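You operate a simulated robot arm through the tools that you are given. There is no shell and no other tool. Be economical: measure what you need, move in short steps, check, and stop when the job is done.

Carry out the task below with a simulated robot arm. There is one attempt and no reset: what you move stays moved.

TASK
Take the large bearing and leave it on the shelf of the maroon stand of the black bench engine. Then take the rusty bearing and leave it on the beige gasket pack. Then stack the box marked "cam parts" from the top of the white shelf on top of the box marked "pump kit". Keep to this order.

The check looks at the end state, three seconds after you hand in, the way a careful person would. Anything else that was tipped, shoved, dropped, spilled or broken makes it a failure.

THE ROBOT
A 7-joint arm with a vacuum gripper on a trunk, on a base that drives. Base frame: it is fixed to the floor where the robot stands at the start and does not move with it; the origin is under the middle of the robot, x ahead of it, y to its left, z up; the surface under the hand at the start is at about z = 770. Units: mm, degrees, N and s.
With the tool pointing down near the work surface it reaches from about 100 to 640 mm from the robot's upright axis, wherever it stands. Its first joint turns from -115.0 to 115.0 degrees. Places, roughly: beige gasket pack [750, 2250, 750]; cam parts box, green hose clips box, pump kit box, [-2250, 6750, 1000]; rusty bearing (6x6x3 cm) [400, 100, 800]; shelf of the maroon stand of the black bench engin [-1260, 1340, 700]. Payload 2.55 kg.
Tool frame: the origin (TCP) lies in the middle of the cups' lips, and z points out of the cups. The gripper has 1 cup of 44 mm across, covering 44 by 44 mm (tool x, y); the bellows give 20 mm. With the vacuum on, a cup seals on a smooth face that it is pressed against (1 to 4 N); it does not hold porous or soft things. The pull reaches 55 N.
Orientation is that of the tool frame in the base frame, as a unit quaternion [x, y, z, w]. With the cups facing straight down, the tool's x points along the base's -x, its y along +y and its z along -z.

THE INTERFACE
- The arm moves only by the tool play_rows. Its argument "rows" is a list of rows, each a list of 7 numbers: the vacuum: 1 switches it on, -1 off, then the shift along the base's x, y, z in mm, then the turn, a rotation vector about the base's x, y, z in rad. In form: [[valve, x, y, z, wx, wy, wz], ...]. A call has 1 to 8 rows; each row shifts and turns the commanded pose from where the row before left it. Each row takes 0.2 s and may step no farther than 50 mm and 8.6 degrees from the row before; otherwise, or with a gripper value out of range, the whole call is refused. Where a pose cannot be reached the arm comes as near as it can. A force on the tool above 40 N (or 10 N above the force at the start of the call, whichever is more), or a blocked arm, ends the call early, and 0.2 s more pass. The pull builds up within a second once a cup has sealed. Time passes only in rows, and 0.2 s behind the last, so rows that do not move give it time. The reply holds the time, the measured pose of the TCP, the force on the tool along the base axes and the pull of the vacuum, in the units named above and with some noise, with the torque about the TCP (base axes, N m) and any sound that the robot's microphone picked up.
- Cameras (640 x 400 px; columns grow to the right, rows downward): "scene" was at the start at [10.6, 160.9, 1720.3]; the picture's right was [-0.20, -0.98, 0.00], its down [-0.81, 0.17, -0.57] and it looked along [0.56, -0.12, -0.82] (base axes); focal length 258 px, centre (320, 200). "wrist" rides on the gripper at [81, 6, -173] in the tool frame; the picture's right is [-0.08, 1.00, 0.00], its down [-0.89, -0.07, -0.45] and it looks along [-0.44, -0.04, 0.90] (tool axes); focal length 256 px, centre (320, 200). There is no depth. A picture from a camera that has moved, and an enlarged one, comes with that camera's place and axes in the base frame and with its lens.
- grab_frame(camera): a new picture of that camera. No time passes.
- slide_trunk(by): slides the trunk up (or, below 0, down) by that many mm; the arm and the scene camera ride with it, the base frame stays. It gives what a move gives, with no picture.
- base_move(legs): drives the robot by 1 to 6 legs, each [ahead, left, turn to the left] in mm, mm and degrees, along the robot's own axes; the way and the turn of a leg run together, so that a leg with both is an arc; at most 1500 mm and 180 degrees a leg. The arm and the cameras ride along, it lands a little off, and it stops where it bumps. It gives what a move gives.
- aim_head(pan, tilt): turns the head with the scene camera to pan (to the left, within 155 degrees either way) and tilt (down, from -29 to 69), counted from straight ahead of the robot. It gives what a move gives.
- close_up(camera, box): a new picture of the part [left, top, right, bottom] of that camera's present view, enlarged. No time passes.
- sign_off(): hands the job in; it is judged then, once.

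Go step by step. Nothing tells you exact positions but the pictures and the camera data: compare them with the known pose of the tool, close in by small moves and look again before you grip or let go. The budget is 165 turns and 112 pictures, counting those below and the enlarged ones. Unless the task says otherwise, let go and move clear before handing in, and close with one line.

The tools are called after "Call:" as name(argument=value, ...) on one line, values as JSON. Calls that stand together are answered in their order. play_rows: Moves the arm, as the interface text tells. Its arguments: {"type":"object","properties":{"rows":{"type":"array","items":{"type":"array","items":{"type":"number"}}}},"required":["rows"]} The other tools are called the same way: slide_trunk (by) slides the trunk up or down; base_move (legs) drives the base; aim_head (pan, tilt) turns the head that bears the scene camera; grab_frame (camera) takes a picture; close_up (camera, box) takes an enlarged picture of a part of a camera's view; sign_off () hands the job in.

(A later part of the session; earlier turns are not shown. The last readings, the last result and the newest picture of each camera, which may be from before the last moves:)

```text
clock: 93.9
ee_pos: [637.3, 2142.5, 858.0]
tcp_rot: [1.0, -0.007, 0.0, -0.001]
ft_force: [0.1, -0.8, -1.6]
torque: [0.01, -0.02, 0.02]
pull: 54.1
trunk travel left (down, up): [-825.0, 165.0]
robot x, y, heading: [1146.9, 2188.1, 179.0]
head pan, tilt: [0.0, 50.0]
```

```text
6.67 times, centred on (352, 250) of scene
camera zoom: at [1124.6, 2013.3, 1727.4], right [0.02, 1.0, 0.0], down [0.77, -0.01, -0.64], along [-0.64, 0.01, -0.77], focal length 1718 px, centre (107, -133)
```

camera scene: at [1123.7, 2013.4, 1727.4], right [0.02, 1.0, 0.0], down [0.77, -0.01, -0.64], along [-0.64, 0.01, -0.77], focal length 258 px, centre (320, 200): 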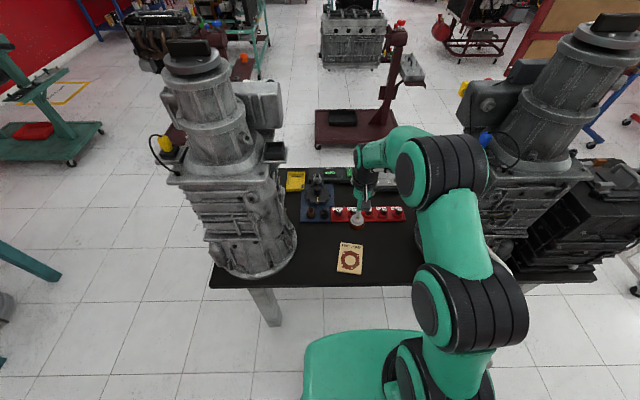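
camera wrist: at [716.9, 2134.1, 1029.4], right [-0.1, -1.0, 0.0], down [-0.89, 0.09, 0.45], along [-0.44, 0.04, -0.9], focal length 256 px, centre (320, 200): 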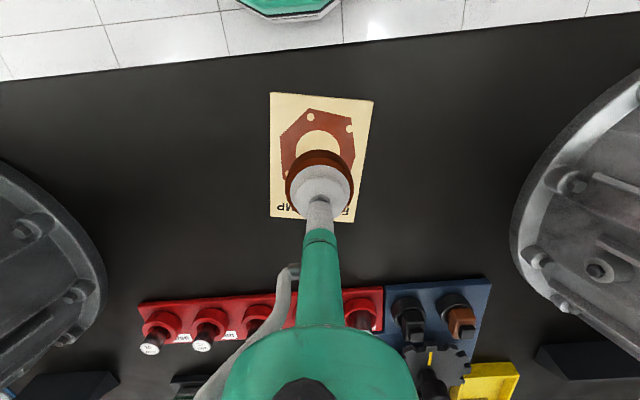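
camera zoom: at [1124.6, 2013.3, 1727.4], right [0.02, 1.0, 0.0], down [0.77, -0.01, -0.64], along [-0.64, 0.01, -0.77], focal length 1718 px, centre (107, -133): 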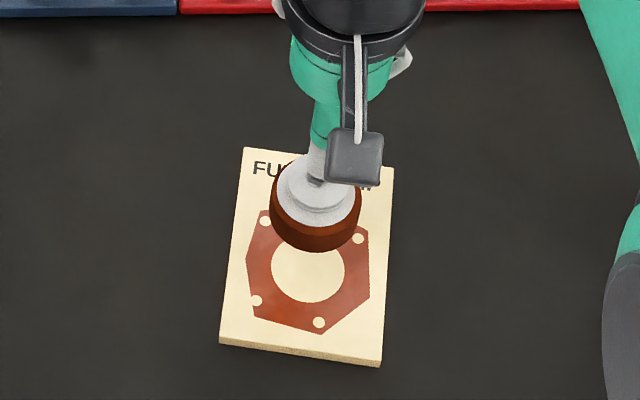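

Well aligned. I'll lower it in small steps.

Call:
play_rows(rows=[[1, 3, 1, -20, 0, 0, 0], [1, 0, 0, -15, 0, 0, 0], [1, 0, 0, -5, 0, 0, 0], [1, 0, 0, -3, 0, 0, 0], [1, 0, 0, 0, 0, 0, 0]])

Call:
close_up(camera="scene", box=[320, 225, 384, 275])

```text
clock: 95.1
ee_pos: [639.3, 2143.6, 814.4]
tcp_rot: [1.0, -0.008, -0.001, -0.001]
ft_force: [-0.2, 0.1, -1.4]
torque: [0.01, 0.02, 0.0]
pull: 55.0
trunk travel left (down, up): [-825.0, 165.0]
robot x, y, heading: [1142.6, 2192.9, 179.0]
head pan, tilt: [0.0, 50.0]
```

```text
8.00 times, centred on (352, 250) of scene
camera zoom: at [1124.6, 2013.3, 1727.4], right [0.02, 1.0, 0.0], down [0.77, -0.01, -0.64], along [-0.64, 0.01, -0.77], focal length 2062 px, centre (64, -200)
```

zoom: 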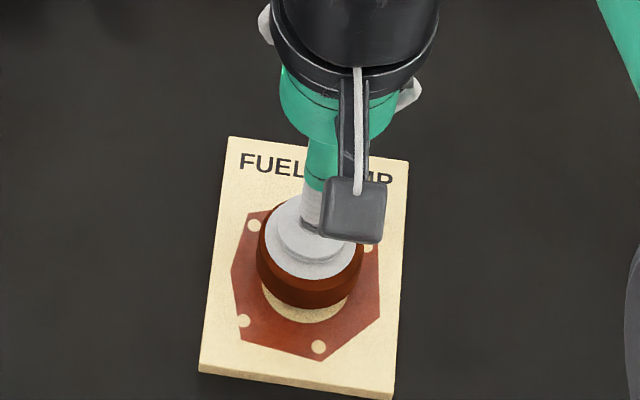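

Call:
play_rows(rows=[[1, 0, 0, -3, 0, 0, 0], [1, 0, 0, -3, 0, 0, 0], [1, 0, 0, 0, 0, 0, 0]])

```text
clock: 95.9
ee_pos: [638.5, 2144.6, 807.5]
tcp_rot: [1.0, -0.008, 0.0, -0.001]
ft_force: [-0.2, -0.4, -2.0]
torque: [0.0, 0.0, -0.05]
pull: 54.9
trunk travel left (down, up): [-825.0, 165.0]
robot x, y, heading: [1144.2, 2189.5, 179.2]
head pan, tilt: [0.0, 50.0]
```

Call:
play_rows(rows=[[1, 0, 0, -2, 0, 0, 0], [1, 0, 0, -2, 0, 0, 0], [1, 0, 0, 0, 0, 0, 0]])

```text
clock: 96.7
ee_pos: [639.8, 2144.1, 804.1]
tcp_rot: [1.0, -0.008, -0.001, 0.0]
ft_force: [0.0, -0.3, -3.2]
torque: [-0.03, 0.01, -0.01]
pull: 55.0
trunk travel left (down, up): [-825.0, 165.0]
robot x, y, heading: [1143.8, 2191.4, 179.0]
head pan, tilt: [0.0, 50.0]
```

Call:
play_rows(rows=[[1, 0, 0, -2, 0, 0, 0], [1, 0, 0, -2, 0, 0, 0], [1, 0, 0, 0, 0, 0, 0]])

Call:
close_up(camera="scene", box=[320, 225, 384, 275])

```text
clock: 97.5
ee_pos: [640.7, 2143.4, 800.9]
tcp_rot: [1.0, -0.008, 0.0, 0.001]
ft_force: [1.6, 0.6, 6.6]
torque: [0.02, -0.09, 0.01]
pull: 54.8
trunk travel left (down, up): [-825.0, 165.0]
robot x, y, heading: [1145.7, 2192.7, 179.1]
head pan, tilt: [0.0, 50.0]
```

```text
8.00 times, centred on (352, 250) of scene
camera zoom: at [1125.9, 2013.5, 1727.5], right [0.02, 1.0, 0.0], down [0.77, -0.01, -0.64], along [-0.64, 0.01, -0.77], focal length 2062 px, centre (64, -200)
```

zoom: 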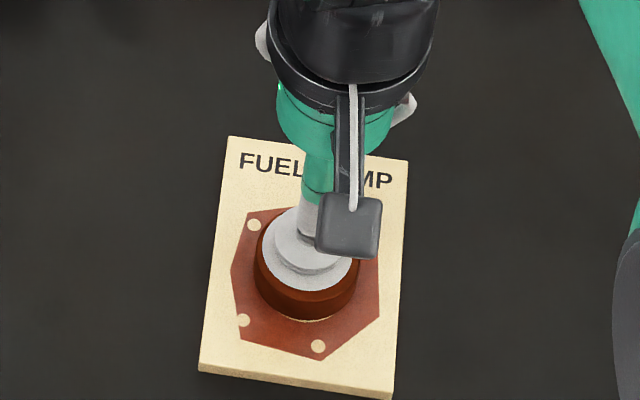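

The bearing is resting on the pack. I'll release and rise.

Call:
play_rows(rows=[[-1, 0, 0, 1, 0, 0, 0], [-1, 0, 0, 0, 0, 0, 0], [-1, 0, 0, 0, 0, 0, 0], [-1, 0, 0, 0, 0, 0, 0], [-1, 0, 0, 5, 0, 0, 0], [-1, 0, 0, 30, 0, 0, 0], [-1, 0, 0, 45, 0, 0, 0], [-1, 0, 0, 45, 0, 0, 0]])

Call:
play_rows(rows=[[-1, 0, 0, 50, 0, 0, 0], [-1, 0, 0, 50, 0, 0, 0]])

Call:
close_up(camera="scene", box=[304, 220, 400, 280])

```text
clock: 99.3
ee_pos: [640.4, 2144.1, 927.0]
tcp_rot: [1.0, -0.008, 0.001, 0.0]
ft_force: [0.4, -1.1, -0.1]
torque: [-0.04, 0.02, -0.04]
pull: 0.1
trunk travel left (down, up): [-825.0, 165.0]
robot x, y, heading: [1143.5, 2193.0, 178.9]
head pan, tilt: [0.0, 50.0]
```

```text
clock: 99.9
ee_pos: [641.3, 2143.1, 1026.9]
tcp_rot: [1.0, -0.009, 0.001, 0.0]
ft_force: [-0.3, -0.3, -0.3]
torque: [0.0, 0.02, 0.03]
pull: 0.0
trunk travel left (down, up): [-825.0, 165.0]
robot x, y, heading: [1141.3, 2191.5, 179.0]
head pan, tilt: [0.0, 50.0]
```

```text
6.67 times, centred on (352, 250) of scene
camera zoom: at [1125.2, 2013.4, 1727.3], right [0.02, 1.0, 0.0], down [0.77, -0.01, -0.64], along [-0.64, 0.01, -0.77], focal length 1718 px, centre (107, -133)
```

zoom: 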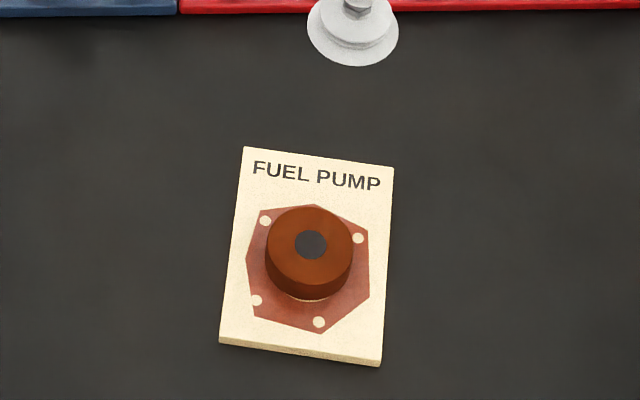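

The rusty bearing is on the pack. Now the white shelf near (-2250, 6750): I'll back out and look for the way.

Call:
base_move(legs=[[260, 0, 0]])

```text
clock: 101.8
ee_pos: [379.6, 2147.7, 1025.9]
tcp_rot: [1.0, -0.007, 0.001, 0.0]
ft_force: [-0.4, 0.2, -1.1]
torque: [-0.03, 0.01, 0.02]
pull: 0.2
trunk travel left (down, up): [-825.0, 165.0]
robot x, y, heading: [882.0, 2200.4, 178.7]
head pan, tilt: [0.0, 50.0]
```

I sent that leg with the wrong sign: the robot drove 260 mm forward instead of back. No bump was reported, but I'll check what it touched before doing anything else.

Call:
grab_frame(camera="scene")

Call:
grab_frame(camera="wrist")

```text
69 pictures are left
camera scene: at [863.0, 2017.5, 1727.3], right [0.02, 1.0, 0.0], down [0.77, -0.01, -0.64], along [-0.64, 0.01, -0.77], focal length 258 px, centre (320, 200)
```

scene: 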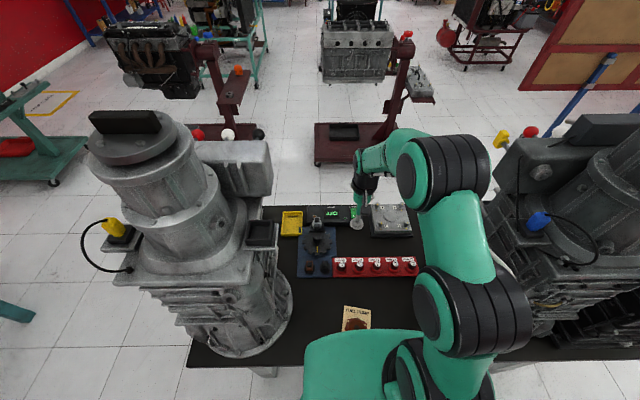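

```text
68 pictures are left
camera wrist: at [459.6, 2140.0, 1198.9], right [-0.1, -1.0, 0.0], down [-0.89, 0.08, 0.44], along [-0.44, 0.04, -0.9], focal length 256 px, centre (320, 200)
```

wrist: 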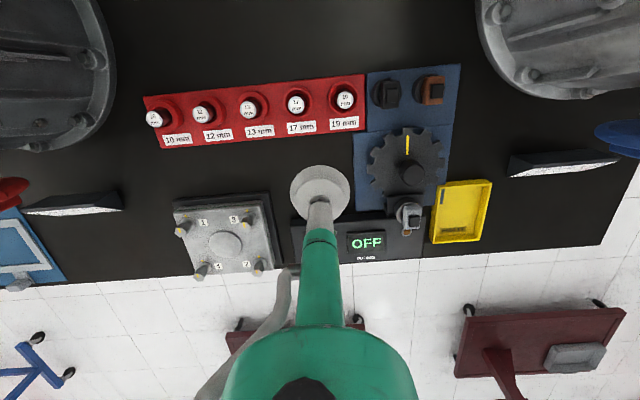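

Nothing has moved: the pack and bearing are where I'd expect them, and the robot's body is just hanging over the bench edge. I'll back straight out along the same line, with the right sign this time.

Call:
base_move(legs=[[-260, 0, 0]])

Call:
close_up(camera="scene", box=[180, 160, 580, 300])

```text
clock: 103.7
ee_pos: [642.0, 2142.7, 1027.3]
tcp_rot: [1.0, -0.008, 0.0, 0.0]
ft_force: [0.5, -0.5, -0.2]
torque: [0.01, 0.03, 0.04]
pull: 0.1
trunk travel left (down, up): [-825.0, 165.0]
robot x, y, heading: [1144.5, 2192.2, 179.2]
head pan, tilt: [0.0, 50.0]
```

```text
1.60 times, centred on (380, 230) of scene
camera zoom: at [1125.6, 2013.3, 1727.4], right [0.02, 1.0, 0.0], down [0.77, -0.01, -0.64], along [-0.64, 0.01, -0.77], focal length 412 px, centre (224, 152)
```

zoom: 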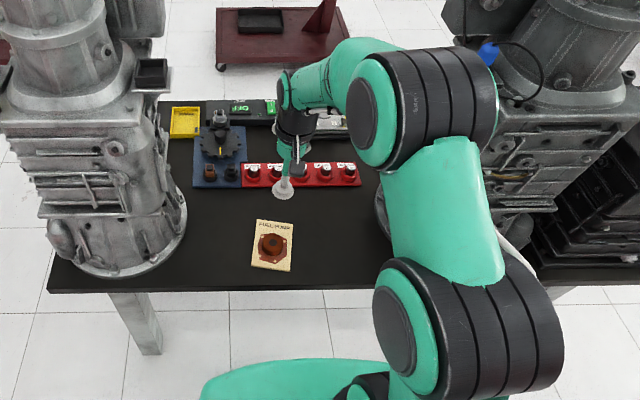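

Everything on the bench is untouched. Now I'll back out properly to x of about 1400 and look toward +y and the far corner.

Call:
base_move(legs=[[-260, 0, 0], [0, 0, -90]])

Call:
aim_head(pan=25, tilt=22)

Call:
grab_frame(camera="scene")

```text
clock: 109.4
ee_pos: [1359.5, 2689.4, 1027.9]
tcp_rot: [-0.701, 0.714, 0.0, 0.0]
ft_force: [-0.1, 0.0, -1.0]
torque: [-0.01, 0.03, -0.01]
pull: 0.0
trunk travel left (down, up): [-825.0, 165.0]
robot x, y, heading: [1402.8, 2187.5, 88.9]
head pan, tilt: [0.0, 50.0]
```

```text
clock: 110.3
ee_pos: [1360.5, 2689.8, 1027.2]
tcp_rot: [-0.7, 0.714, 0.0, 0.0]
ft_force: [0.3, 0.3, -0.6]
torque: [0.02, 0.01, 0.0]
pull: 0.0
trunk travel left (down, up): [-825.0, 165.0]
robot x, y, heading: [1404.3, 2188.8, 88.7]
head pan, tilt: [25.0, 22.0]
```

```text
66 pictures are left
camera scene: at [1189.9, 2213.8, 1769.6], right [0.91, 0.4, 0.0], down [0.15, -0.34, -0.93], along [-0.37, 0.85, -0.38], focal length 258 px, centre (320, 200)
```

scene: 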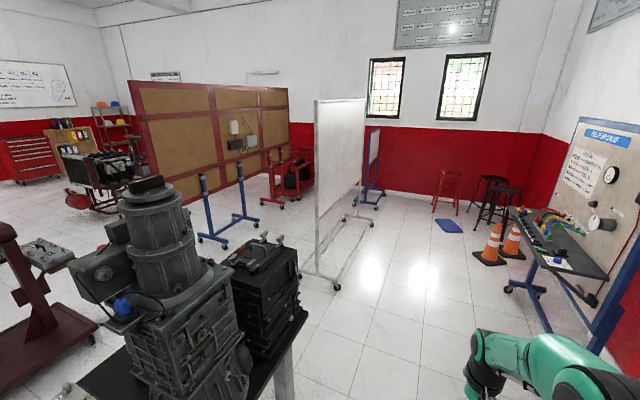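

The target area lies behind the brown partition to the west. I'll drive north past the bench end, face west and look for a way through.

Call:
base_move(legs=[[1450, 0, 0], [0, 0, 91]])

Call:
aim_head(pan=0, tilt=25)

Call:
grab_frame(camera="scene")

```text
clock: 121.4
ee_pos: [927.8, 3587.8, 1025.4]
tcp_rot: [1.0, -0.001, 0.0, 0.0]
ft_force: [-0.7, -0.2, 0.2]
torque: [0.0, 0.0, 0.0]
pull: 0.1
trunk travel left (down, up): [-825.0, 165.0]
robot x, y, heading: [1428.2, 3640.7, 179.5]
head pan, tilt: [25.0, 22.0]
```

```text
clock: 122.3
ee_pos: [928.2, 3589.0, 1026.1]
tcp_rot: [1.0, -0.002, 0.0, 0.0]
ft_force: [0.0, -0.6, 0.5]
torque: [-0.02, -0.01, 0.02]
pull: 0.1
trunk travel left (down, up): [-825.0, 165.0]
robot x, y, heading: [1431.2, 3641.9, 179.8]
head pan, tilt: [0.0, 25.0]
```

```text
65 pictures are left
camera scene: at [1398.4, 3463.4, 1764.8], right [0.0, 1.0, 0.0], down [0.42, 0.0, -0.91], along [-0.91, 0.0, -0.42], focal length 258 px, centre (320, 200)
```

scene: 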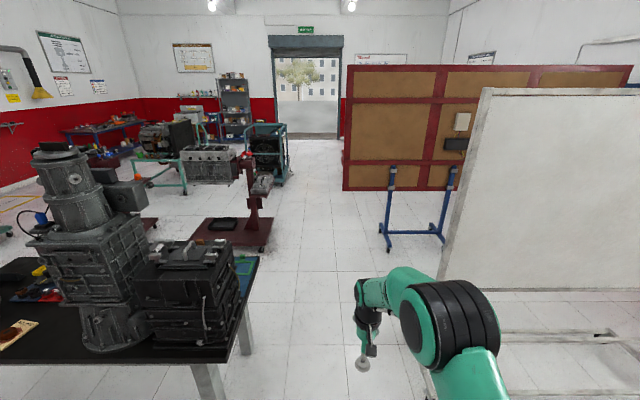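

There is a clear lane west, between the grey engine's stand (y < 2870) and the partition's left end (y > 3730). I'll drive up to it along y of about 3650, then 3300.

Call:
base_move(legs=[[1500, 0, 0], [600, 330, 0]])

Call:
grab_frame(camera="scene")

```text
clock: 133.0
ee_pos: [-1167.0, 3270.9, 1026.8]
tcp_rot: [1.0, -0.002, 0.001, 0.0]
ft_force: [-0.2, -0.3, -0.6]
torque: [-0.01, -0.02, -0.01]
pull: 0.0
trunk travel left (down, up): [-825.0, 165.0]
robot x, y, heading: [-664.2, 3321.6, 179.7]
head pan, tilt: [0.0, 25.0]
```

```text
64 pictures are left
camera scene: at [-698.3, 3144.7, 1764.8], right [0.0, 1.0, 0.0], down [0.42, 0.0, -0.91], along [-0.91, 0.0, -0.42], focal length 258 px, centre (320, 200)
```

scene: 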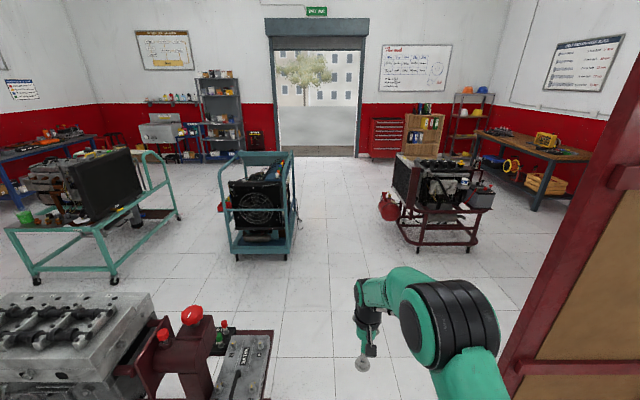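

The gap is clear. I'll drive through to x of about -2150 and turn to face +y.

Call:
base_move(legs=[[1480, 0, 0], [0, 0, -90]])

Call:
grab_frame(camera="scene")

```text
clock: 144.2
ee_pos: [-2215.3, 3829.9, 1026.7]
tcp_rot: [0.709, -0.706, 0.001, 0.001]
ft_force: [0.5, 0.1, 0.0]
torque: [0.01, -0.02, -0.02]
pull: 0.0
trunk travel left (down, up): [-825.0, 165.0]
robot x, y, heading: [-2157.6, 3327.5, 90.2]
head pan, tilt: [0.0, 25.0]
```

```text
63 pictures are left
camera scene: at [-2335.6, 3358.0, 1764.8], right [1.0, 0.0, 0.0], down [0.0, -0.42, -0.91], along [0.0, 0.91, -0.42], focal length 258 px, centre (320, 200)
```

scene: 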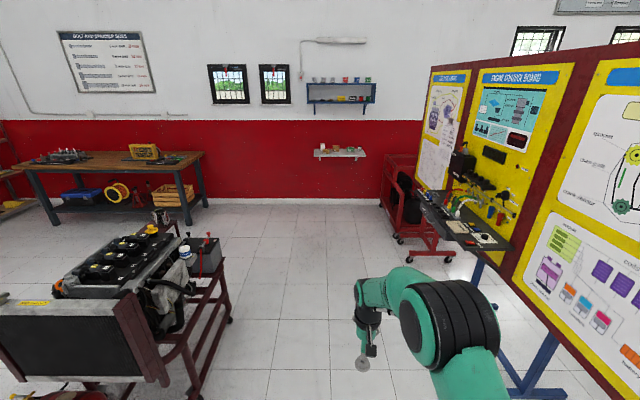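

The white wall shelf with small boxes is straight ahead at about (-2200, 6750). I'll enlarge it.

Call:
close_up(camera="scene", box=[296, 130, 392, 175])

```text
6.67 times, centred on (344, 152) of scene
camera zoom: at [-2335.6, 3358.0, 1764.8], right [1.0, 0.0, 0.0], down [0.0, -0.42, -0.91], along [0.0, 0.91, -0.42], focal length 1718 px, centre (160, 517)
```

zoom: 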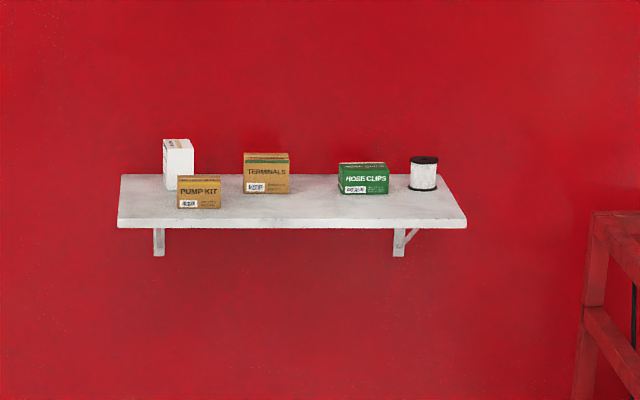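

The shelf holds a white box, PUMP KIT, TERMINALS, HOSE CLIPS and a spool. I'll drive closer to read the others.

Call:
base_move(legs=[[1500, 0, 0], [850, 0, 0]])

Call:
aim_head(pan=0, tilt=30)

Call:
grab_frame(camera="scene")

Call:
grab_frame(camera="wrist")

```text
clock: 155.8
ee_pos: [-2253.1, 6179.7, 1026.3]
tcp_rot: [0.713, -0.701, 0.001, 0.0]
ft_force: [0.3, 0.2, 0.3]
torque: [-0.01, 0.0, 0.02]
pull: 0.1
trunk travel left (down, up): [-825.0, 165.0]
robot x, y, heading: [-2191.2, 5680.9, 91.0]
head pan, tilt: [0.0, 25.0]
```

```text
clock: 156.4
ee_pos: [-2253.8, 6180.7, 1027.0]
tcp_rot: [0.713, -0.702, -0.001, 0.001]
ft_force: [-1.2, 0.2, 0.5]
torque: [-0.02, 0.02, 0.0]
pull: 0.1
trunk travel left (down, up): [-825.0, 165.0]
robot x, y, heading: [-2192.8, 5677.1, 90.9]
head pan, tilt: [0.0, 30.0]
```

```text
61 pictures are left
camera scene: at [-2367.4, 5704.9, 1756.9], right [1.0, 0.02, 0.0], down [0.01, -0.5, -0.87], along [-0.01, 0.87, -0.5], focal length 258 px, centre (320, 200)
```

scene: 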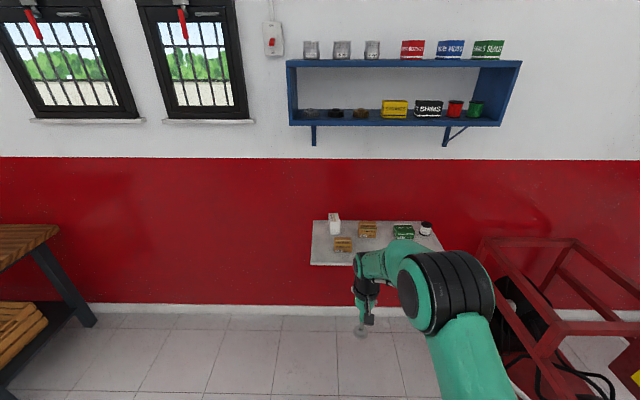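

```text
60 pictures are left
camera wrist: at [-2259.3, 6098.8, 1199.2], right [-1.0, 0.06, 0.0], down [0.06, 0.89, 0.45], along [0.03, 0.44, -0.9], focal length 256 px, centre (320, 200)
```

wrist: 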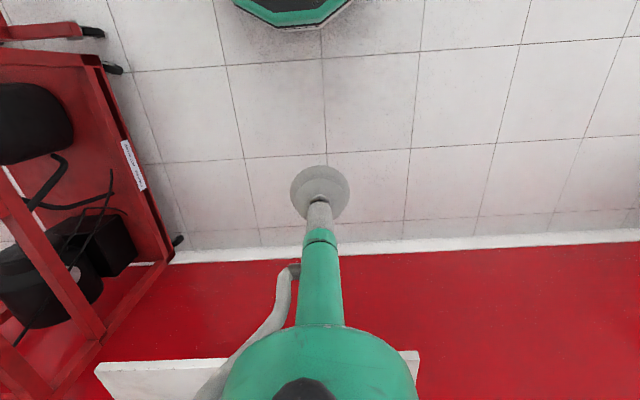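

Call:
close_up(camera="scene", box=[300, 200, 460, 280])

```text
4.00 times, centred on (380, 240) of scene
camera zoom: at [-2367.4, 5704.9, 1756.9], right [1.0, 0.02, 0.0], down [0.01, -0.5, -0.87], along [-0.01, 0.87, -0.5], focal length 1031 px, centre (80, 40)
```

zoom: 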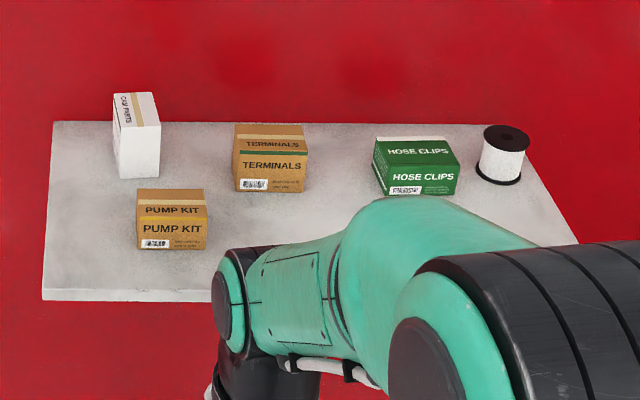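

The white box is marked CAM PARTS on top, at about (-2309, 6704); PUMP KIT is in front at about (-2280, 6568). A blue wall shelf hangs above, so I'll raise the tool moderately, go closer and look.

Call:
play_rows(rows=[[-1, 0, 0, 48, 0, 0, 0], [-1, 0, 0, 48, 0, 0, 0], [-1, 0, 0, 48, 0, 0, 0], [-1, 0, 0, 0, 0, 0, 0]])

Call:
base_move(legs=[[300, 0, 0]])

Call:
aim_head(pan=0, tilt=38)

Call:
grab_frame(camera="scene")

Call:
grab_frame(camera="wrist")

```text
clock: 157.4
ee_pos: [-2252.3, 6165.8, 1130.5]
tcp_rot: [0.713, -0.702, -0.003, -0.003]
ft_force: [0.6, 1.5, 0.0]
torque: [-0.02, -0.01, 0.0]
pull: 0.0
out of reach, approached as far as the arm can: row 2, 3
trunk travel left (down, up): [-825.0, 165.0]
robot x, y, heading: [-2190.8, 5678.8, 90.8]
head pan, tilt: [0.0, 30.0]
```

```text
clock: 159.5
ee_pos: [-2256.2, 6465.8, 1131.0]
tcp_rot: [0.713, -0.701, -0.003, -0.003]
ft_force: [0.3, 1.1, -1.0]
torque: [0.0, -0.03, -0.02]
pull: 0.1
trunk travel left (down, up): [-825.0, 165.0]
robot x, y, heading: [-2197.3, 5973.1, 90.9]
head pan, tilt: [0.0, 30.0]
```

```text
clock: 160.2
ee_pos: [-2256.2, 6466.3, 1131.6]
tcp_rot: [0.713, -0.701, -0.004, -0.003]
ft_force: [0.5, 0.0, 0.8]
torque: [-0.02, -0.01, -0.02]
pull: 0.1
trunk travel left (down, up): [-825.0, 165.0]
robot x, y, heading: [-2196.5, 5974.4, 90.7]
head pan, tilt: [0.0, 38.0]
```

```text
58 pictures are left
camera scene: at [-2372.0, 6000.1, 1744.6], right [1.0, 0.02, 0.0], down [0.01, -0.62, -0.79], along [-0.01, 0.79, -0.62], focal length 258 px, centre (320, 200)
```

scene: 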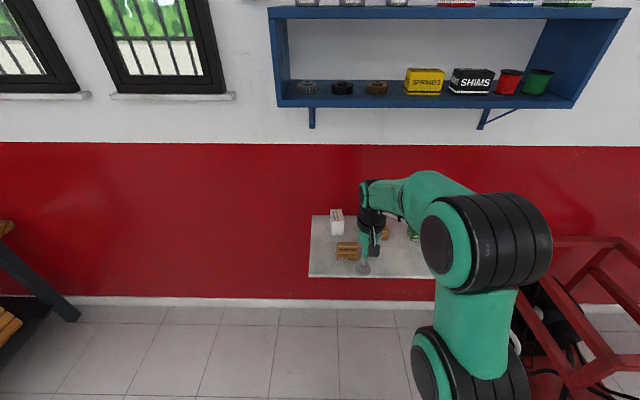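

```text
57 pictures are left
camera wrist: at [-2261.8, 6382.3, 1303.1], right [-1.0, 0.06, 0.0], down [0.06, 0.89, 0.45], along [0.03, 0.45, -0.89], focal length 256 px, centre (320, 200)
```

wrist: 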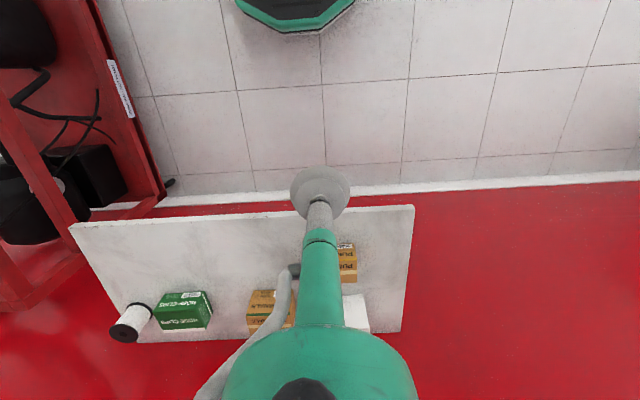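

By triangulating, I put the white shelf lower and deeper than first thought: top about z = 880, front edge y = 6615. That puts CAM PARTS near (-2297, 6898) with its top near 968, and PUMP KIT near (-2263, 6730) with its top near 930. I'll raise the trunk a little for reach and set the tool height before driving in.

Call:
slide_trunk(by=80)

Call:
play_rows(rows=[[-1, 0, 0, -40, 0, 0, 0], [-1, 0, 0, -30, 0, 0, 0], [-1, 0, 0, 0, 0, 0, 0]])

```text
clock: 161.3
ee_pos: [-2257.2, 6465.4, 1212.0]
tcp_rot: [0.713, -0.701, -0.004, -0.004]
ft_force: [1.1, 0.0, -0.6]
torque: [-0.02, -0.02, -0.05]
pull: 0.0
trunk travel left (down, up): [-905.0, 85.0]
robot x, y, heading: [-2191.1, 5978.2, 90.8]
head pan, tilt: [0.0, 38.0]
```

```text
clock: 162.1
ee_pos: [-2257.0, 6463.8, 1141.3]
tcp_rot: [0.712, -0.702, -0.005, -0.003]
ft_force: [-0.8, 0.8, -1.3]
torque: [0.03, 0.0, -0.02]
pull: 0.1
trunk travel left (down, up): [-905.0, 85.0]
robot x, y, heading: [-2195.3, 5980.6, 90.9]
head pan, tilt: [0.0, 38.0]
```

Call:
base_move(legs=[[250, 0, 0]])

Call:
grab_frame(camera="wrist")

Call:
grab_frame(camera="scene")

```text
clock: 164.0
ee_pos: [-2260.9, 6714.6, 1141.6]
tcp_rot: [0.714, -0.7, -0.004, -0.004]
ft_force: [-0.1, 0.1, -0.2]
torque: [-0.04, 0.0, -0.02]
pull: 0.2
trunk travel left (down, up): [-905.0, 85.0]
robot x, y, heading: [-2198.2, 6228.0, 90.8]
head pan, tilt: [0.0, 38.0]
```

```text
56 pictures are left
camera wrist: at [-2266.7, 6631.5, 1312.9], right [-1.0, 0.06, 0.0], down [0.06, 0.89, 0.45], along [0.03, 0.45, -0.89], focal length 256 px, centre (320, 200)
```

wrist: 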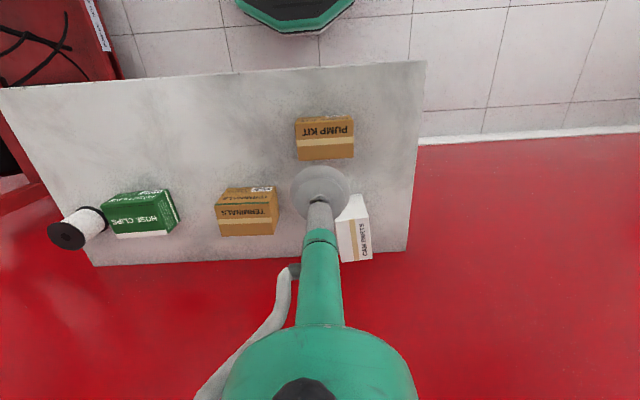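

```text
55 pictures are left
camera scene: at [-2376.3, 6249.6, 1824.5], right [1.0, 0.02, 0.0], down [0.01, -0.62, -0.79], along [-0.01, 0.79, -0.62], focal length 258 px, centre (320, 200)
```

scene: 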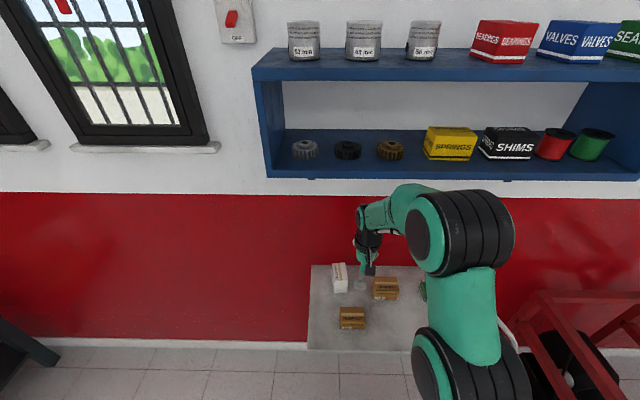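

Call:
close_up(camera="wrist", box=[270, 100, 430, 270])

Call:
close_up(camera="scene", box=[310, 250, 438, 340])

```text
2.35 times, centred on (350, 185) of wrist
camera zoom: at [-2266.7, 6631.5, 1312.9], right [-1.0, 0.06, 0.0], down [0.06, 0.89, 0.45], along [0.03, 0.45, -0.89], focal length 602 px, centre (249, 235)
```

zoom: 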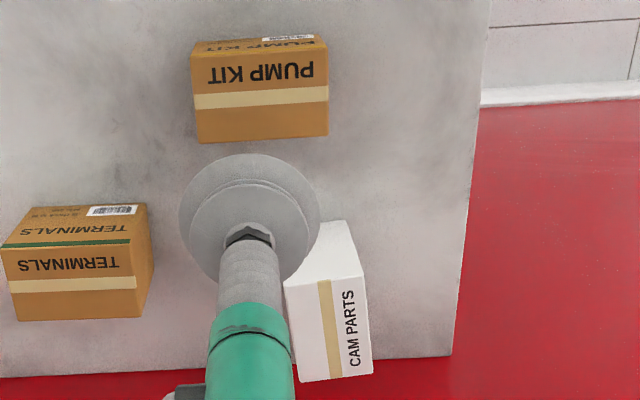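

```text
4.44 times, centred on (374, 295) of scene
camera zoom: at [-2376.3, 6249.6, 1824.5], right [1.0, 0.02, 0.0], down [0.01, -0.62, -0.79], along [-0.01, 0.79, -0.62], focal length 1146 px, centre (80, -222)
```

zoom: 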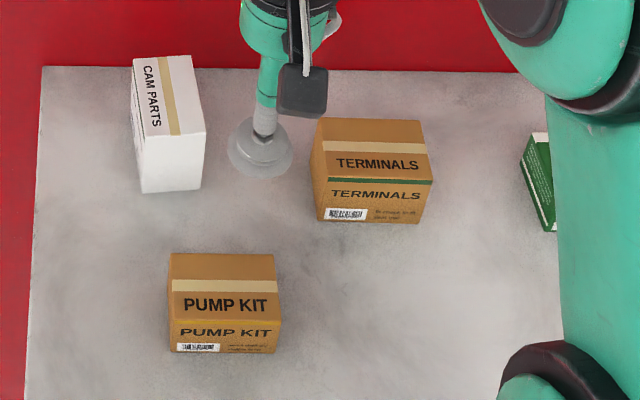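

PUMP KIT's top centre is at (-2267, 6726, 930). CAM PARTS' top centre is at (-2305, 6874, ~978), about 52 x 82 mm. I'll drive 100 mm closer and bring the tool above CAM PARTS.

Call:
base_move(legs=[[100, 0, 0]])

Call:
play_rows(rows=[[-1, -21, 29, 0, 0, 0, 0], [-1, -21, 29, 0, 0, 0, 0], [-1, 0, 0, -40, 0, 0, 0], [-1, 0, 0, -40, 0, 0, 0], [-1, 0, 0, 0, 0, 0, 0]])

Call:
close_up(camera="wrist", box=[220, 60, 460, 230])

Call:
grab_frame(camera="scene")

```text
clock: 165.1
ee_pos: [-2261.3, 6778.1, 1132.0]
tcp_rot: [0.715, -0.699, 0.009, 0.007]
ft_force: [-0.3, -0.1, -0.4]
torque: [0.0, 0.02, -0.01]
pull: 0.0
trunk travel left (down, up): [-905.0, 85.0]
robot x, y, heading: [-2200.8, 6311.9, 91.2]
head pan, tilt: [0.0, 38.0]
stopped in leg 1: the robot was blocked; the commanded pose is now the measured one
```

```text
clock: 166.5
ee_pos: [-2321.4, 6842.4, 1046.6]
tcp_rot: [0.724, -0.689, 0.014, 0.009]
ft_force: [-1.6, -3.3, -1.9]
torque: [0.49, -0.41, 0.04]
pull: 0.0
trunk travel left (down, up): [-905.0, 85.0]
robot x, y, heading: [-2201.8, 6320.0, 92.6]
head pan, tilt: [0.0, 38.0]
stopped in row 5: the arm was blocked; the commanded pose is now the measured one
```

```text
2.35 times, centred on (340, 145) of wrist
camera zoom: at [-2324.5, 6767.0, 1223.3], right [-1.0, 0.03, -0.01], down [0.02, 0.91, 0.42], along [0.02, 0.42, -0.91], focal length 602 px, centre (273, 329)
```

zoom: 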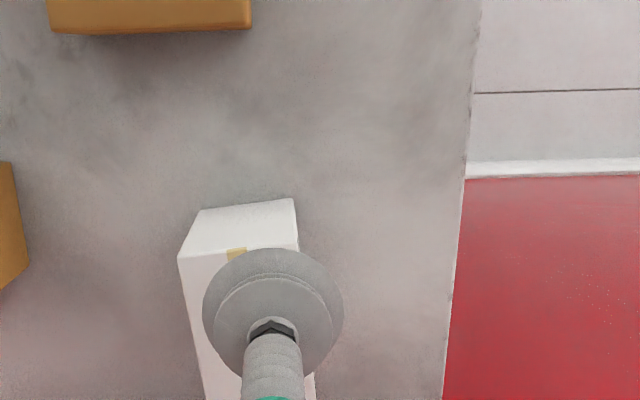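

```text
51 pictures are left
camera scene: at [-2388.7, 6327.3, 1824.0], right [1.0, 0.04, 0.0], down [0.03, -0.61, -0.79], along [-0.03, 0.79, -0.61], focal length 258 px, centre (320, 200)
```

scene: 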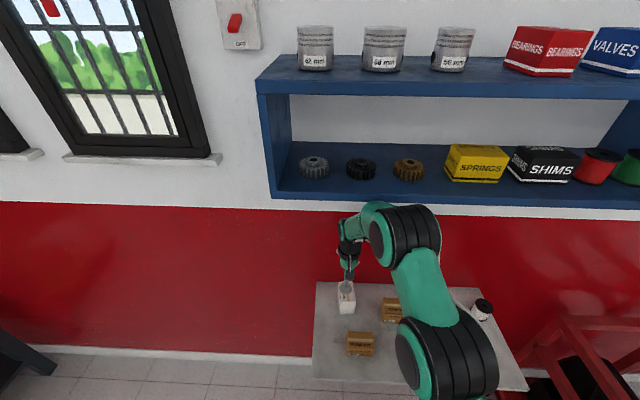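

The robot was blocked: the arm's elbow has probably met the blue wall shelf above. I'll look closely before moving.

Call:
close_up(camera="scene", box=[300, 150, 540, 400])

```text
1.60 times, centred on (420, 275) of scene
camera zoom: at [-2388.7, 6327.3, 1824.0], right [1.0, 0.04, 0.0], down [0.03, -0.61, -0.79], along [-0.03, 0.79, -0.61], focal length 412 px, centre (160, 80)
```

zoom: 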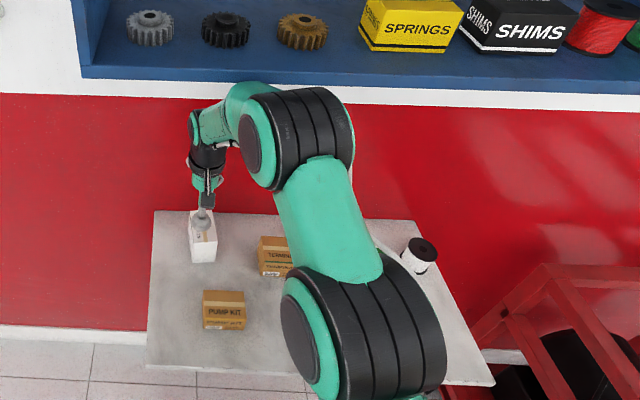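

The elbow has met the front lower edge of the blue shelf (y of about 6668, z of about 1523). The items on it look undisturbed. I'll back off straight, straighten the tool and lower it, so that I come in with a lower elbow.

Call:
base_move(legs=[[-120, 0, 0]])

Call:
play_rows(rows=[[-1, 0, 0, 0, 0.032, 0.008, 0], [-1, 0, 0, 0, 0, 0, 0]])

Call:
grab_frame(camera="scene")

```text
clock: 167.2
ee_pos: [-2322.8, 6840.2, 1047.4]
tcp_rot: [0.728, -0.685, 0.013, 0.013]
ft_force: [-0.4, -1.0, 0.1]
torque: [-0.01, 0.03, 0.06]
pull: 0.0
trunk travel left (down, up): [-905.0, 85.0]
robot x, y, heading: [-2208.5, 6324.0, 93.1]
head pan, tilt: [0.0, 38.0]
stopped in leg 1: the robot was blocked; the commanded pose is now the measured one
```

```text
clock: 167.8
ee_pos: [-2323.4, 6844.6, 1045.4]
tcp_rot: [0.729, -0.685, 0.002, 0.005]
ft_force: [0.5, -0.6, 0.3]
torque: [0.04, 0.02, -0.03]
pull: 0.0
trunk travel left (down, up): [-905.0, 85.0]
robot x, y, heading: [-2207.6, 6327.5, 93.1]
head pan, tilt: [0.0, 38.0]
```

```text
49 pictures are left
camera scene: at [-2382.5, 6332.4, 1824.7], right [1.0, 0.05, 0.0], down [0.03, -0.61, -0.79], along [-0.04, 0.79, -0.61], focal length 258 px, centre (320, 200)
```

scene: 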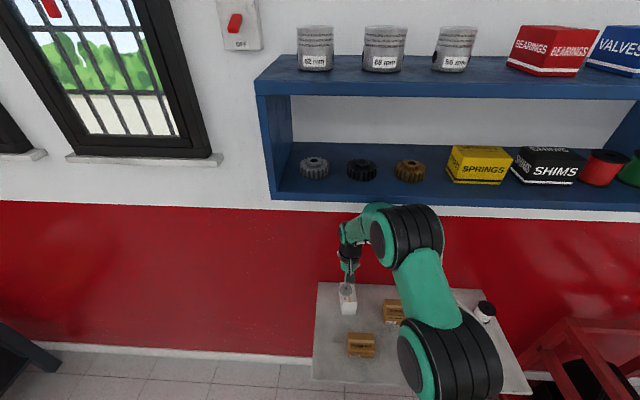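

Backing was blocked too, so the elbow seems wedged under the edge. I'll slide the trunk down a little (the cup is about 65 mm above the box) to free it.

Call:
slide_trunk(by=-25)

Call:
close_up(camera="scene", box=[310, 180, 470, 330])

```text
clock: 168.5
ee_pos: [-2325.1, 6846.6, 1018.8]
tcp_rot: [0.728, -0.685, 0.003, 0.004]
ft_force: [0.2, 0.6, 0.4]
torque: [-0.01, -0.02, 0.01]
pull: 0.1
trunk travel left (down, up): [-880.0, 110.0]
robot x, y, heading: [-2211.3, 6323.2, 93.1]
head pan, tilt: [0.0, 38.0]
```

```text
2.67 times, centred on (390, 255) of scene
camera zoom: at [-2384.5, 6339.2, 1799.5], right [1.0, 0.05, 0.0], down [0.03, -0.61, -0.79], along [-0.04, 0.79, -0.62], focal length 687 px, centre (133, 53)
```

zoom: 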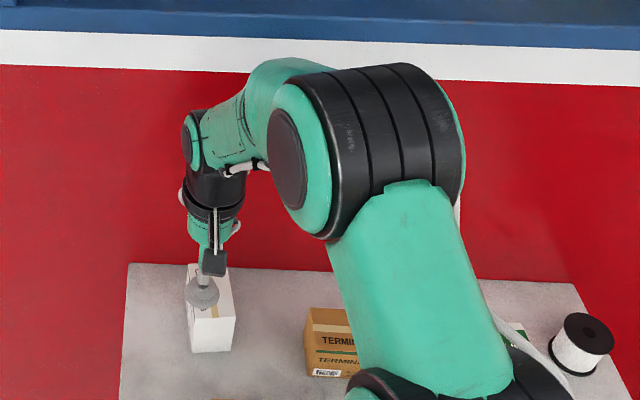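

The elbow is clear of the blue shelf now. I'll test that the base moves freely by backing 60 mm.

Call:
base_move(legs=[[-60, 0, -2.5]])

Call:
grab_frame(camera="wrist")

Call:
grab_frame(camera="scene")

```text
clock: 169.5
ee_pos: [-2299.8, 6792.5, 1020.0]
tcp_rot: [0.713, -0.702, 0.002, 0.004]
ft_force: [-1.5, 0.8, 0.5]
torque: [0.03, 0.03, 0.02]
pull: 0.1
trunk travel left (down, up): [-880.0, 110.0]
robot x, y, heading: [-2204.4, 6263.9, 90.8]
head pan, tilt: [0.0, 38.0]
```

```text
47 pictures are left
camera wrist: at [-2304.1, 6712.8, 1192.3], right [-1.0, 0.06, 0.0], down [0.06, 0.9, 0.44], along [0.02, 0.44, -0.9], focal length 256 px, centre (320, 200)
```

wrist: 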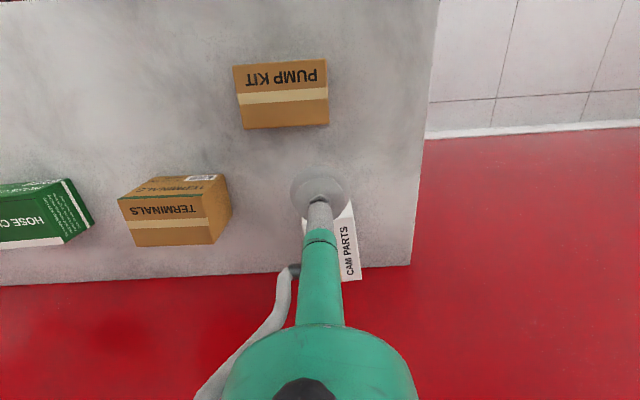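

```text
46 pictures are left
camera scene: at [-2381.4, 6286.5, 1799.6], right [1.0, 0.01, 0.0], down [0.01, -0.61, -0.79], along [-0.01, 0.79, -0.61], focal length 258 px, centre (320, 200)
```

scene: 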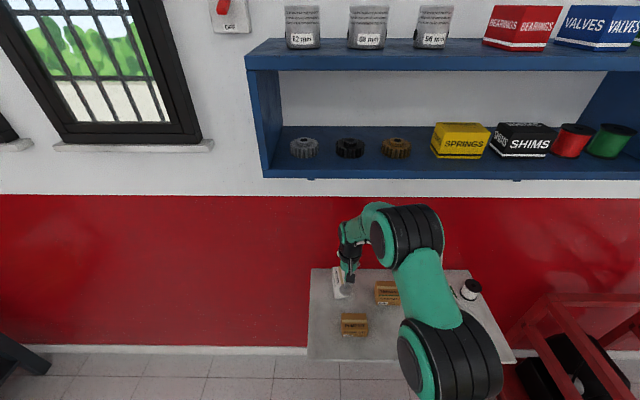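

The base is free and nothing is disturbed. I'll go forward 45 mm at this lower height, extend over CAM PARTS and check the alignment.

Call:
base_move(legs=[[45, 0, 0]])

Call:
play_rows(rows=[[-1, -2, 15, -5, 0, 0, 0], [-1, -2, 12, -5, 0, 0, 0], [-1, 0, 0, 0, 0, 0, 0]])

Call:
close_up(camera="wrist", box=[240, 110, 400, 210])

Call:
close_up(camera="scene", box=[310, 240, 390, 350])

```text
clock: 170.4
ee_pos: [-2300.2, 6838.3, 1018.8]
tcp_rot: [0.712, -0.702, 0.002, 0.006]
ft_force: [1.1, 0.7, 0.0]
torque: [-0.02, -0.02, 0.0]
pull: 0.0
trunk travel left (down, up): [-880.0, 110.0]
robot x, y, heading: [-2203.5, 6310.1, 90.6]
head pan, tilt: [0.0, 38.0]
```

```text
clock: 171.2
ee_pos: [-2304.3, 6864.8, 1008.7]
tcp_rot: [0.713, -0.701, 0.003, 0.005]
ft_force: [-1.0, 0.2, -0.1]
torque: [0.02, 0.0, -0.01]
pull: 0.2
trunk travel left (down, up): [-880.0, 110.0]
robot x, y, heading: [-2204.1, 6308.3, 90.8]
head pan, tilt: [0.0, 38.0]
```

```text
4.00 times, centred on (320, 160) of wrist
camera zoom: at [-2308.7, 6785.0, 1182.5], right [-1.0, 0.06, 0.0], down [0.06, 0.9, 0.43], along [0.02, 0.43, -0.9], focal length 1024 px, centre (320, 360)
```

zoom: 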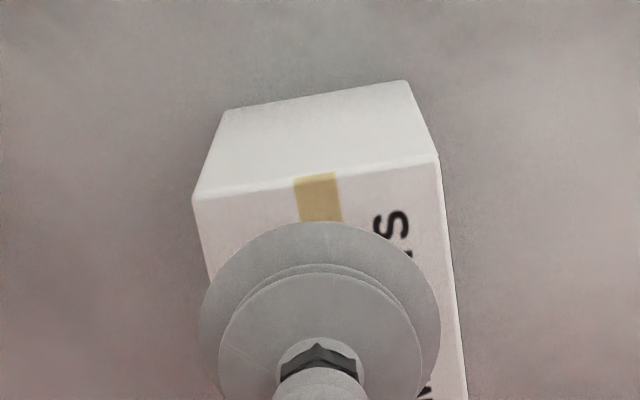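

```text
3.64 times, centred on (350, 295) of scene
camera zoom: at [-2382.1, 6331.7, 1799.5], right [1.0, 0.01, 0.0], down [0.01, -0.62, -0.79], along [-0.01, 0.79, -0.62], focal length 937 px, centre (211, -146)
```

zoom: 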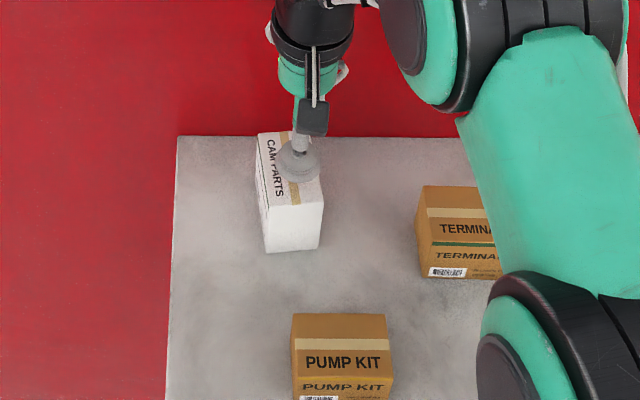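

The box centre is about 6 mm to -x and 14 mm to +y of the cup. I'll shift, come lower and check again.

Call:
play_rows(rows=[[-1, -6, 14, -8, 0, 0, 0], [-1, 0, 0, -6, 0, 0, 0], [-1, 0, 0, 0, 0, 0, 0]])

Call:
close_up(camera="wrist", box=[240, 110, 400, 210])

Call:
close_up(camera="scene", box=[310, 260, 374, 310])

```text
clock: 172.0
ee_pos: [-2309.9, 6879.6, 994.8]
tcp_rot: [0.712, -0.702, 0.003, 0.006]
ft_force: [-0.1, -0.1, 0.2]
torque: [0.0, -0.01, -0.03]
pull: 0.0
trunk travel left (down, up): [-880.0, 110.0]
robot x, y, heading: [-2204.9, 6310.1, 90.4]
head pan, tilt: [0.0, 38.0]
```

```text
4.00 times, centred on (320, 160) of wrist
camera zoom: at [-2315.0, 6799.9, 1168.0], right [-1.0, 0.06, 0.0], down [0.06, 0.9, 0.43], along [0.02, 0.43, -0.9], focal length 1024 px, centre (320, 360)
```

zoom: 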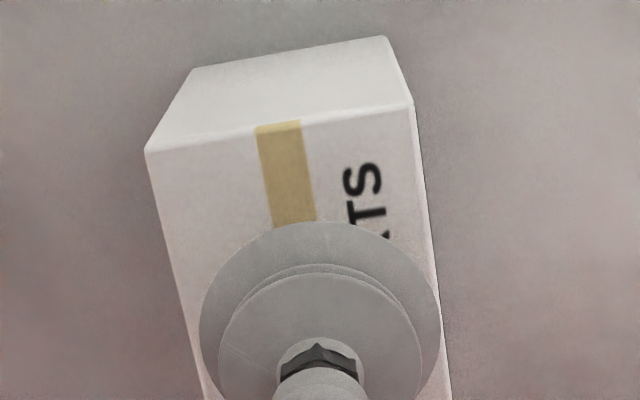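

```text
8.00 times, centred on (342, 285) of scene
camera zoom: at [-2382.3, 6333.4, 1799.5], right [1.0, 0.01, 0.0], down [0.01, -0.62, -0.79], along [-0.01, 0.79, -0.62], focal length 2062 px, centre (144, -480)
```

zoom: 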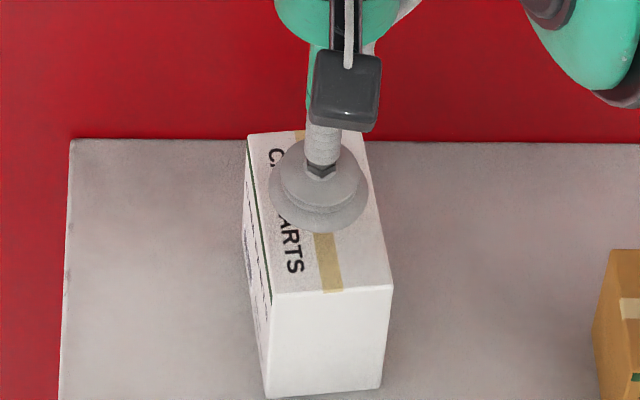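

Both views show the cup centred to about 2 mm. Vacuum on, and a gentle descent.

Call:
play_rows(rows=[[1, 1, 0, -7, 0, 0, 0], [1, 0, 0, -4, 0, 0, 0], [1, 0, 0, -3, 0, 0, 0], [1, 0, 0, 0, 0, 0, 0]])

```text
clock: 173.0
ee_pos: [-2308.8, 6879.7, 979.8]
tcp_rot: [0.712, -0.702, 0.003, 0.005]
ft_force: [0.9, -0.1, 0.0]
torque: [-0.01, 0.01, 0.0]
pull: 0.1
trunk travel left (down, up): [-880.0, 110.0]
robot x, y, heading: [-2204.4, 6307.7, 90.6]
head pan, tilt: [0.0, 38.0]
```

Call:
play_rows(rows=[[1, 0, 0, -3, 0, 0, 0], [1, 0, 0, -2, 0, 0, 0], [1, 0, 0, 0, 0, 0, 0]])

```text
clock: 173.8
ee_pos: [-2309.0, 6877.9, 975.0]
tcp_rot: [0.713, -0.702, 0.003, 0.006]
ft_force: [0.3, 0.1, -0.3]
torque: [0.0, 0.0, 0.03]
pull: 0.1
trunk travel left (down, up): [-880.0, 110.0]
robot x, y, heading: [-2204.7, 6311.5, 90.4]
head pan, tilt: [0.0, 38.0]
```

Call:
play_rows(rows=[[1, 0, 0, -3, 0, 0, 0], [1, 0, 0, -2, 0, 0, 0], [1, 0, 0, 0, 0, 0, 0]])

Call:
close_up(camera="scene", box=[310, 260, 374, 310])

```text
clock: 174.6
ee_pos: [-2309.4, 6878.0, 970.6]
tcp_rot: [0.712, -0.702, 0.004, 0.006]
ft_force: [0.6, -0.6, -0.4]
torque: [-0.03, 0.01, -0.01]
pull: 54.7
trunk travel left (down, up): [-880.0, 110.0]
robot x, y, heading: [-2205.6, 6308.9, 90.6]
head pan, tilt: [0.0, 38.0]
```

```text
8.00 times, centred on (342, 285) of scene
camera zoom: at [-2382.2, 6332.9, 1799.5], right [1.0, 0.01, 0.0], down [0.01, -0.62, -0.79], along [-0.01, 0.79, -0.62], focal length 2062 px, centre (144, -480)
```

zoom: 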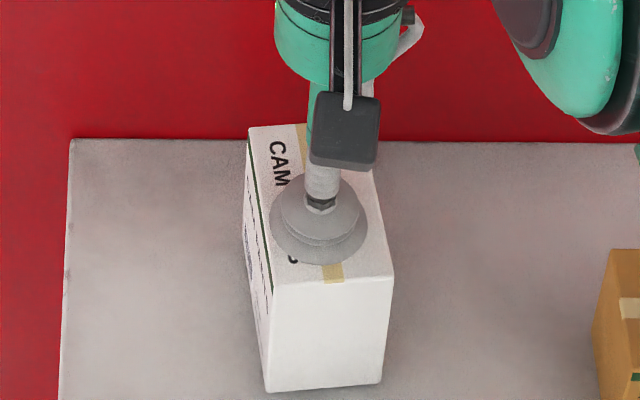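

It's sealed. I'll lift about 45 mm (elbow still clear), back 60 mm, then raise the rest before going over PUMP KIT.

Call:
play_rows(rows=[[1, 0, 0, 8, 0, 0, 0], [1, 0, 0, 12, 0, 0, 0], [1, 0, 0, 15, 0, 0, 0], [1, 0, 0, 8, 0, 0, 0], [1, 0, 0, 0, 0, 0, 0]])

Call:
base_move(legs=[[-60, 0, 0]])

Call:
grab_frame(camera="scene")

```text
clock: 175.8
ee_pos: [-2308.6, 6878.4, 1013.2]
tcp_rot: [0.713, -0.701, 0.003, 0.006]
ft_force: [0.1, 0.1, -1.1]
torque: [-0.01, -0.02, -0.01]
pull: 54.6
trunk travel left (down, up): [-880.0, 110.0]
robot x, y, heading: [-2208.6, 6311.2, 90.5]
head pan, tilt: [0.0, 38.0]
```

```text
clock: 176.7
ee_pos: [-2307.5, 6819.3, 1014.7]
tcp_rot: [0.712, -0.702, 0.003, 0.005]
ft_force: [-0.3, -0.1, -2.0]
torque: [-0.02, -0.02, -0.02]
pull: 54.5
trunk travel left (down, up): [-880.0, 110.0]
robot x, y, heading: [-2208.3, 6250.4, 90.7]
head pan, tilt: [0.0, 38.0]
```

```text
40 pictures are left
camera scene: at [-2381.4, 6271.8, 1799.5], right [1.0, 0.01, 0.0], down [0.01, -0.61, -0.79], along [-0.01, 0.79, -0.61], focal length 258 px, centre (320, 200)
```

scene: 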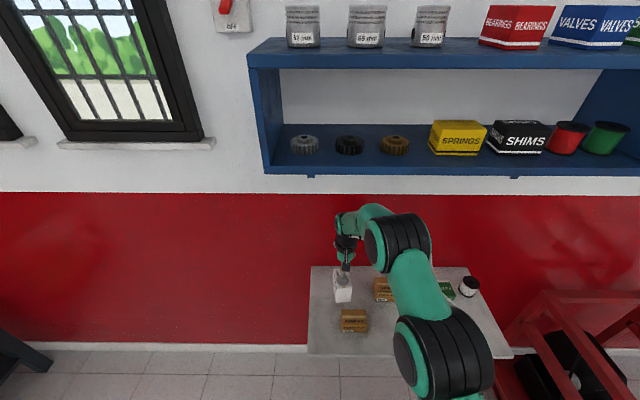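

Free and clear. I'll raise another 40 mm and turn the box square.

Call:
play_rows(rows=[[1, 0, -5, 15, 0, 0, 0], [1, 0, -5, 15, 0, 0, 0], [1, 0, 0, 12, 0, 0, 0], [1, 0, 0, 0, 0, 0, -0.11], [1, 0, 0, 0, 0, 0, 0]])

Call:
close_up(camera="scene", box=[300, 200, 460, 360])

```text
clock: 177.9
ee_pos: [-2306.5, 6809.3, 1055.0]
tcp_rot: [-0.672, 0.74, -0.002, -0.005]
ft_force: [0.8, -0.5, -2.4]
torque: [-0.06, 0.0, -0.02]
pull: 55.0
trunk travel left (down, up): [-880.0, 110.0]
robot x, y, heading: [-2205.5, 6250.1, 90.6]
head pan, tilt: [0.0, 38.0]
```

```text
2.50 times, centred on (380, 280) of scene
camera zoom: at [-2381.5, 6273.3, 1799.5], right [1.0, 0.01, 0.0], down [0.01, -0.62, -0.79], along [-0.01, 0.79, -0.62], focal length 644 px, centre (170, 0)
```

zoom: 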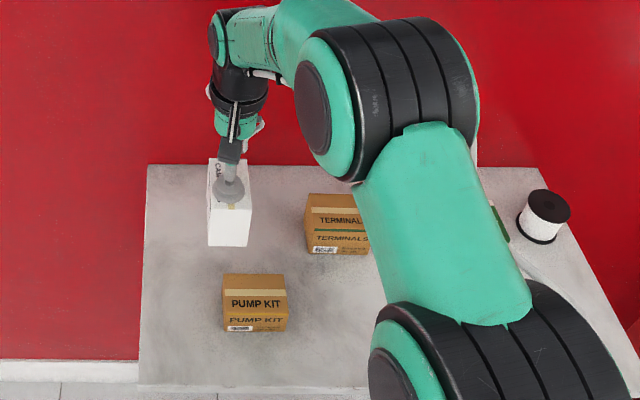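

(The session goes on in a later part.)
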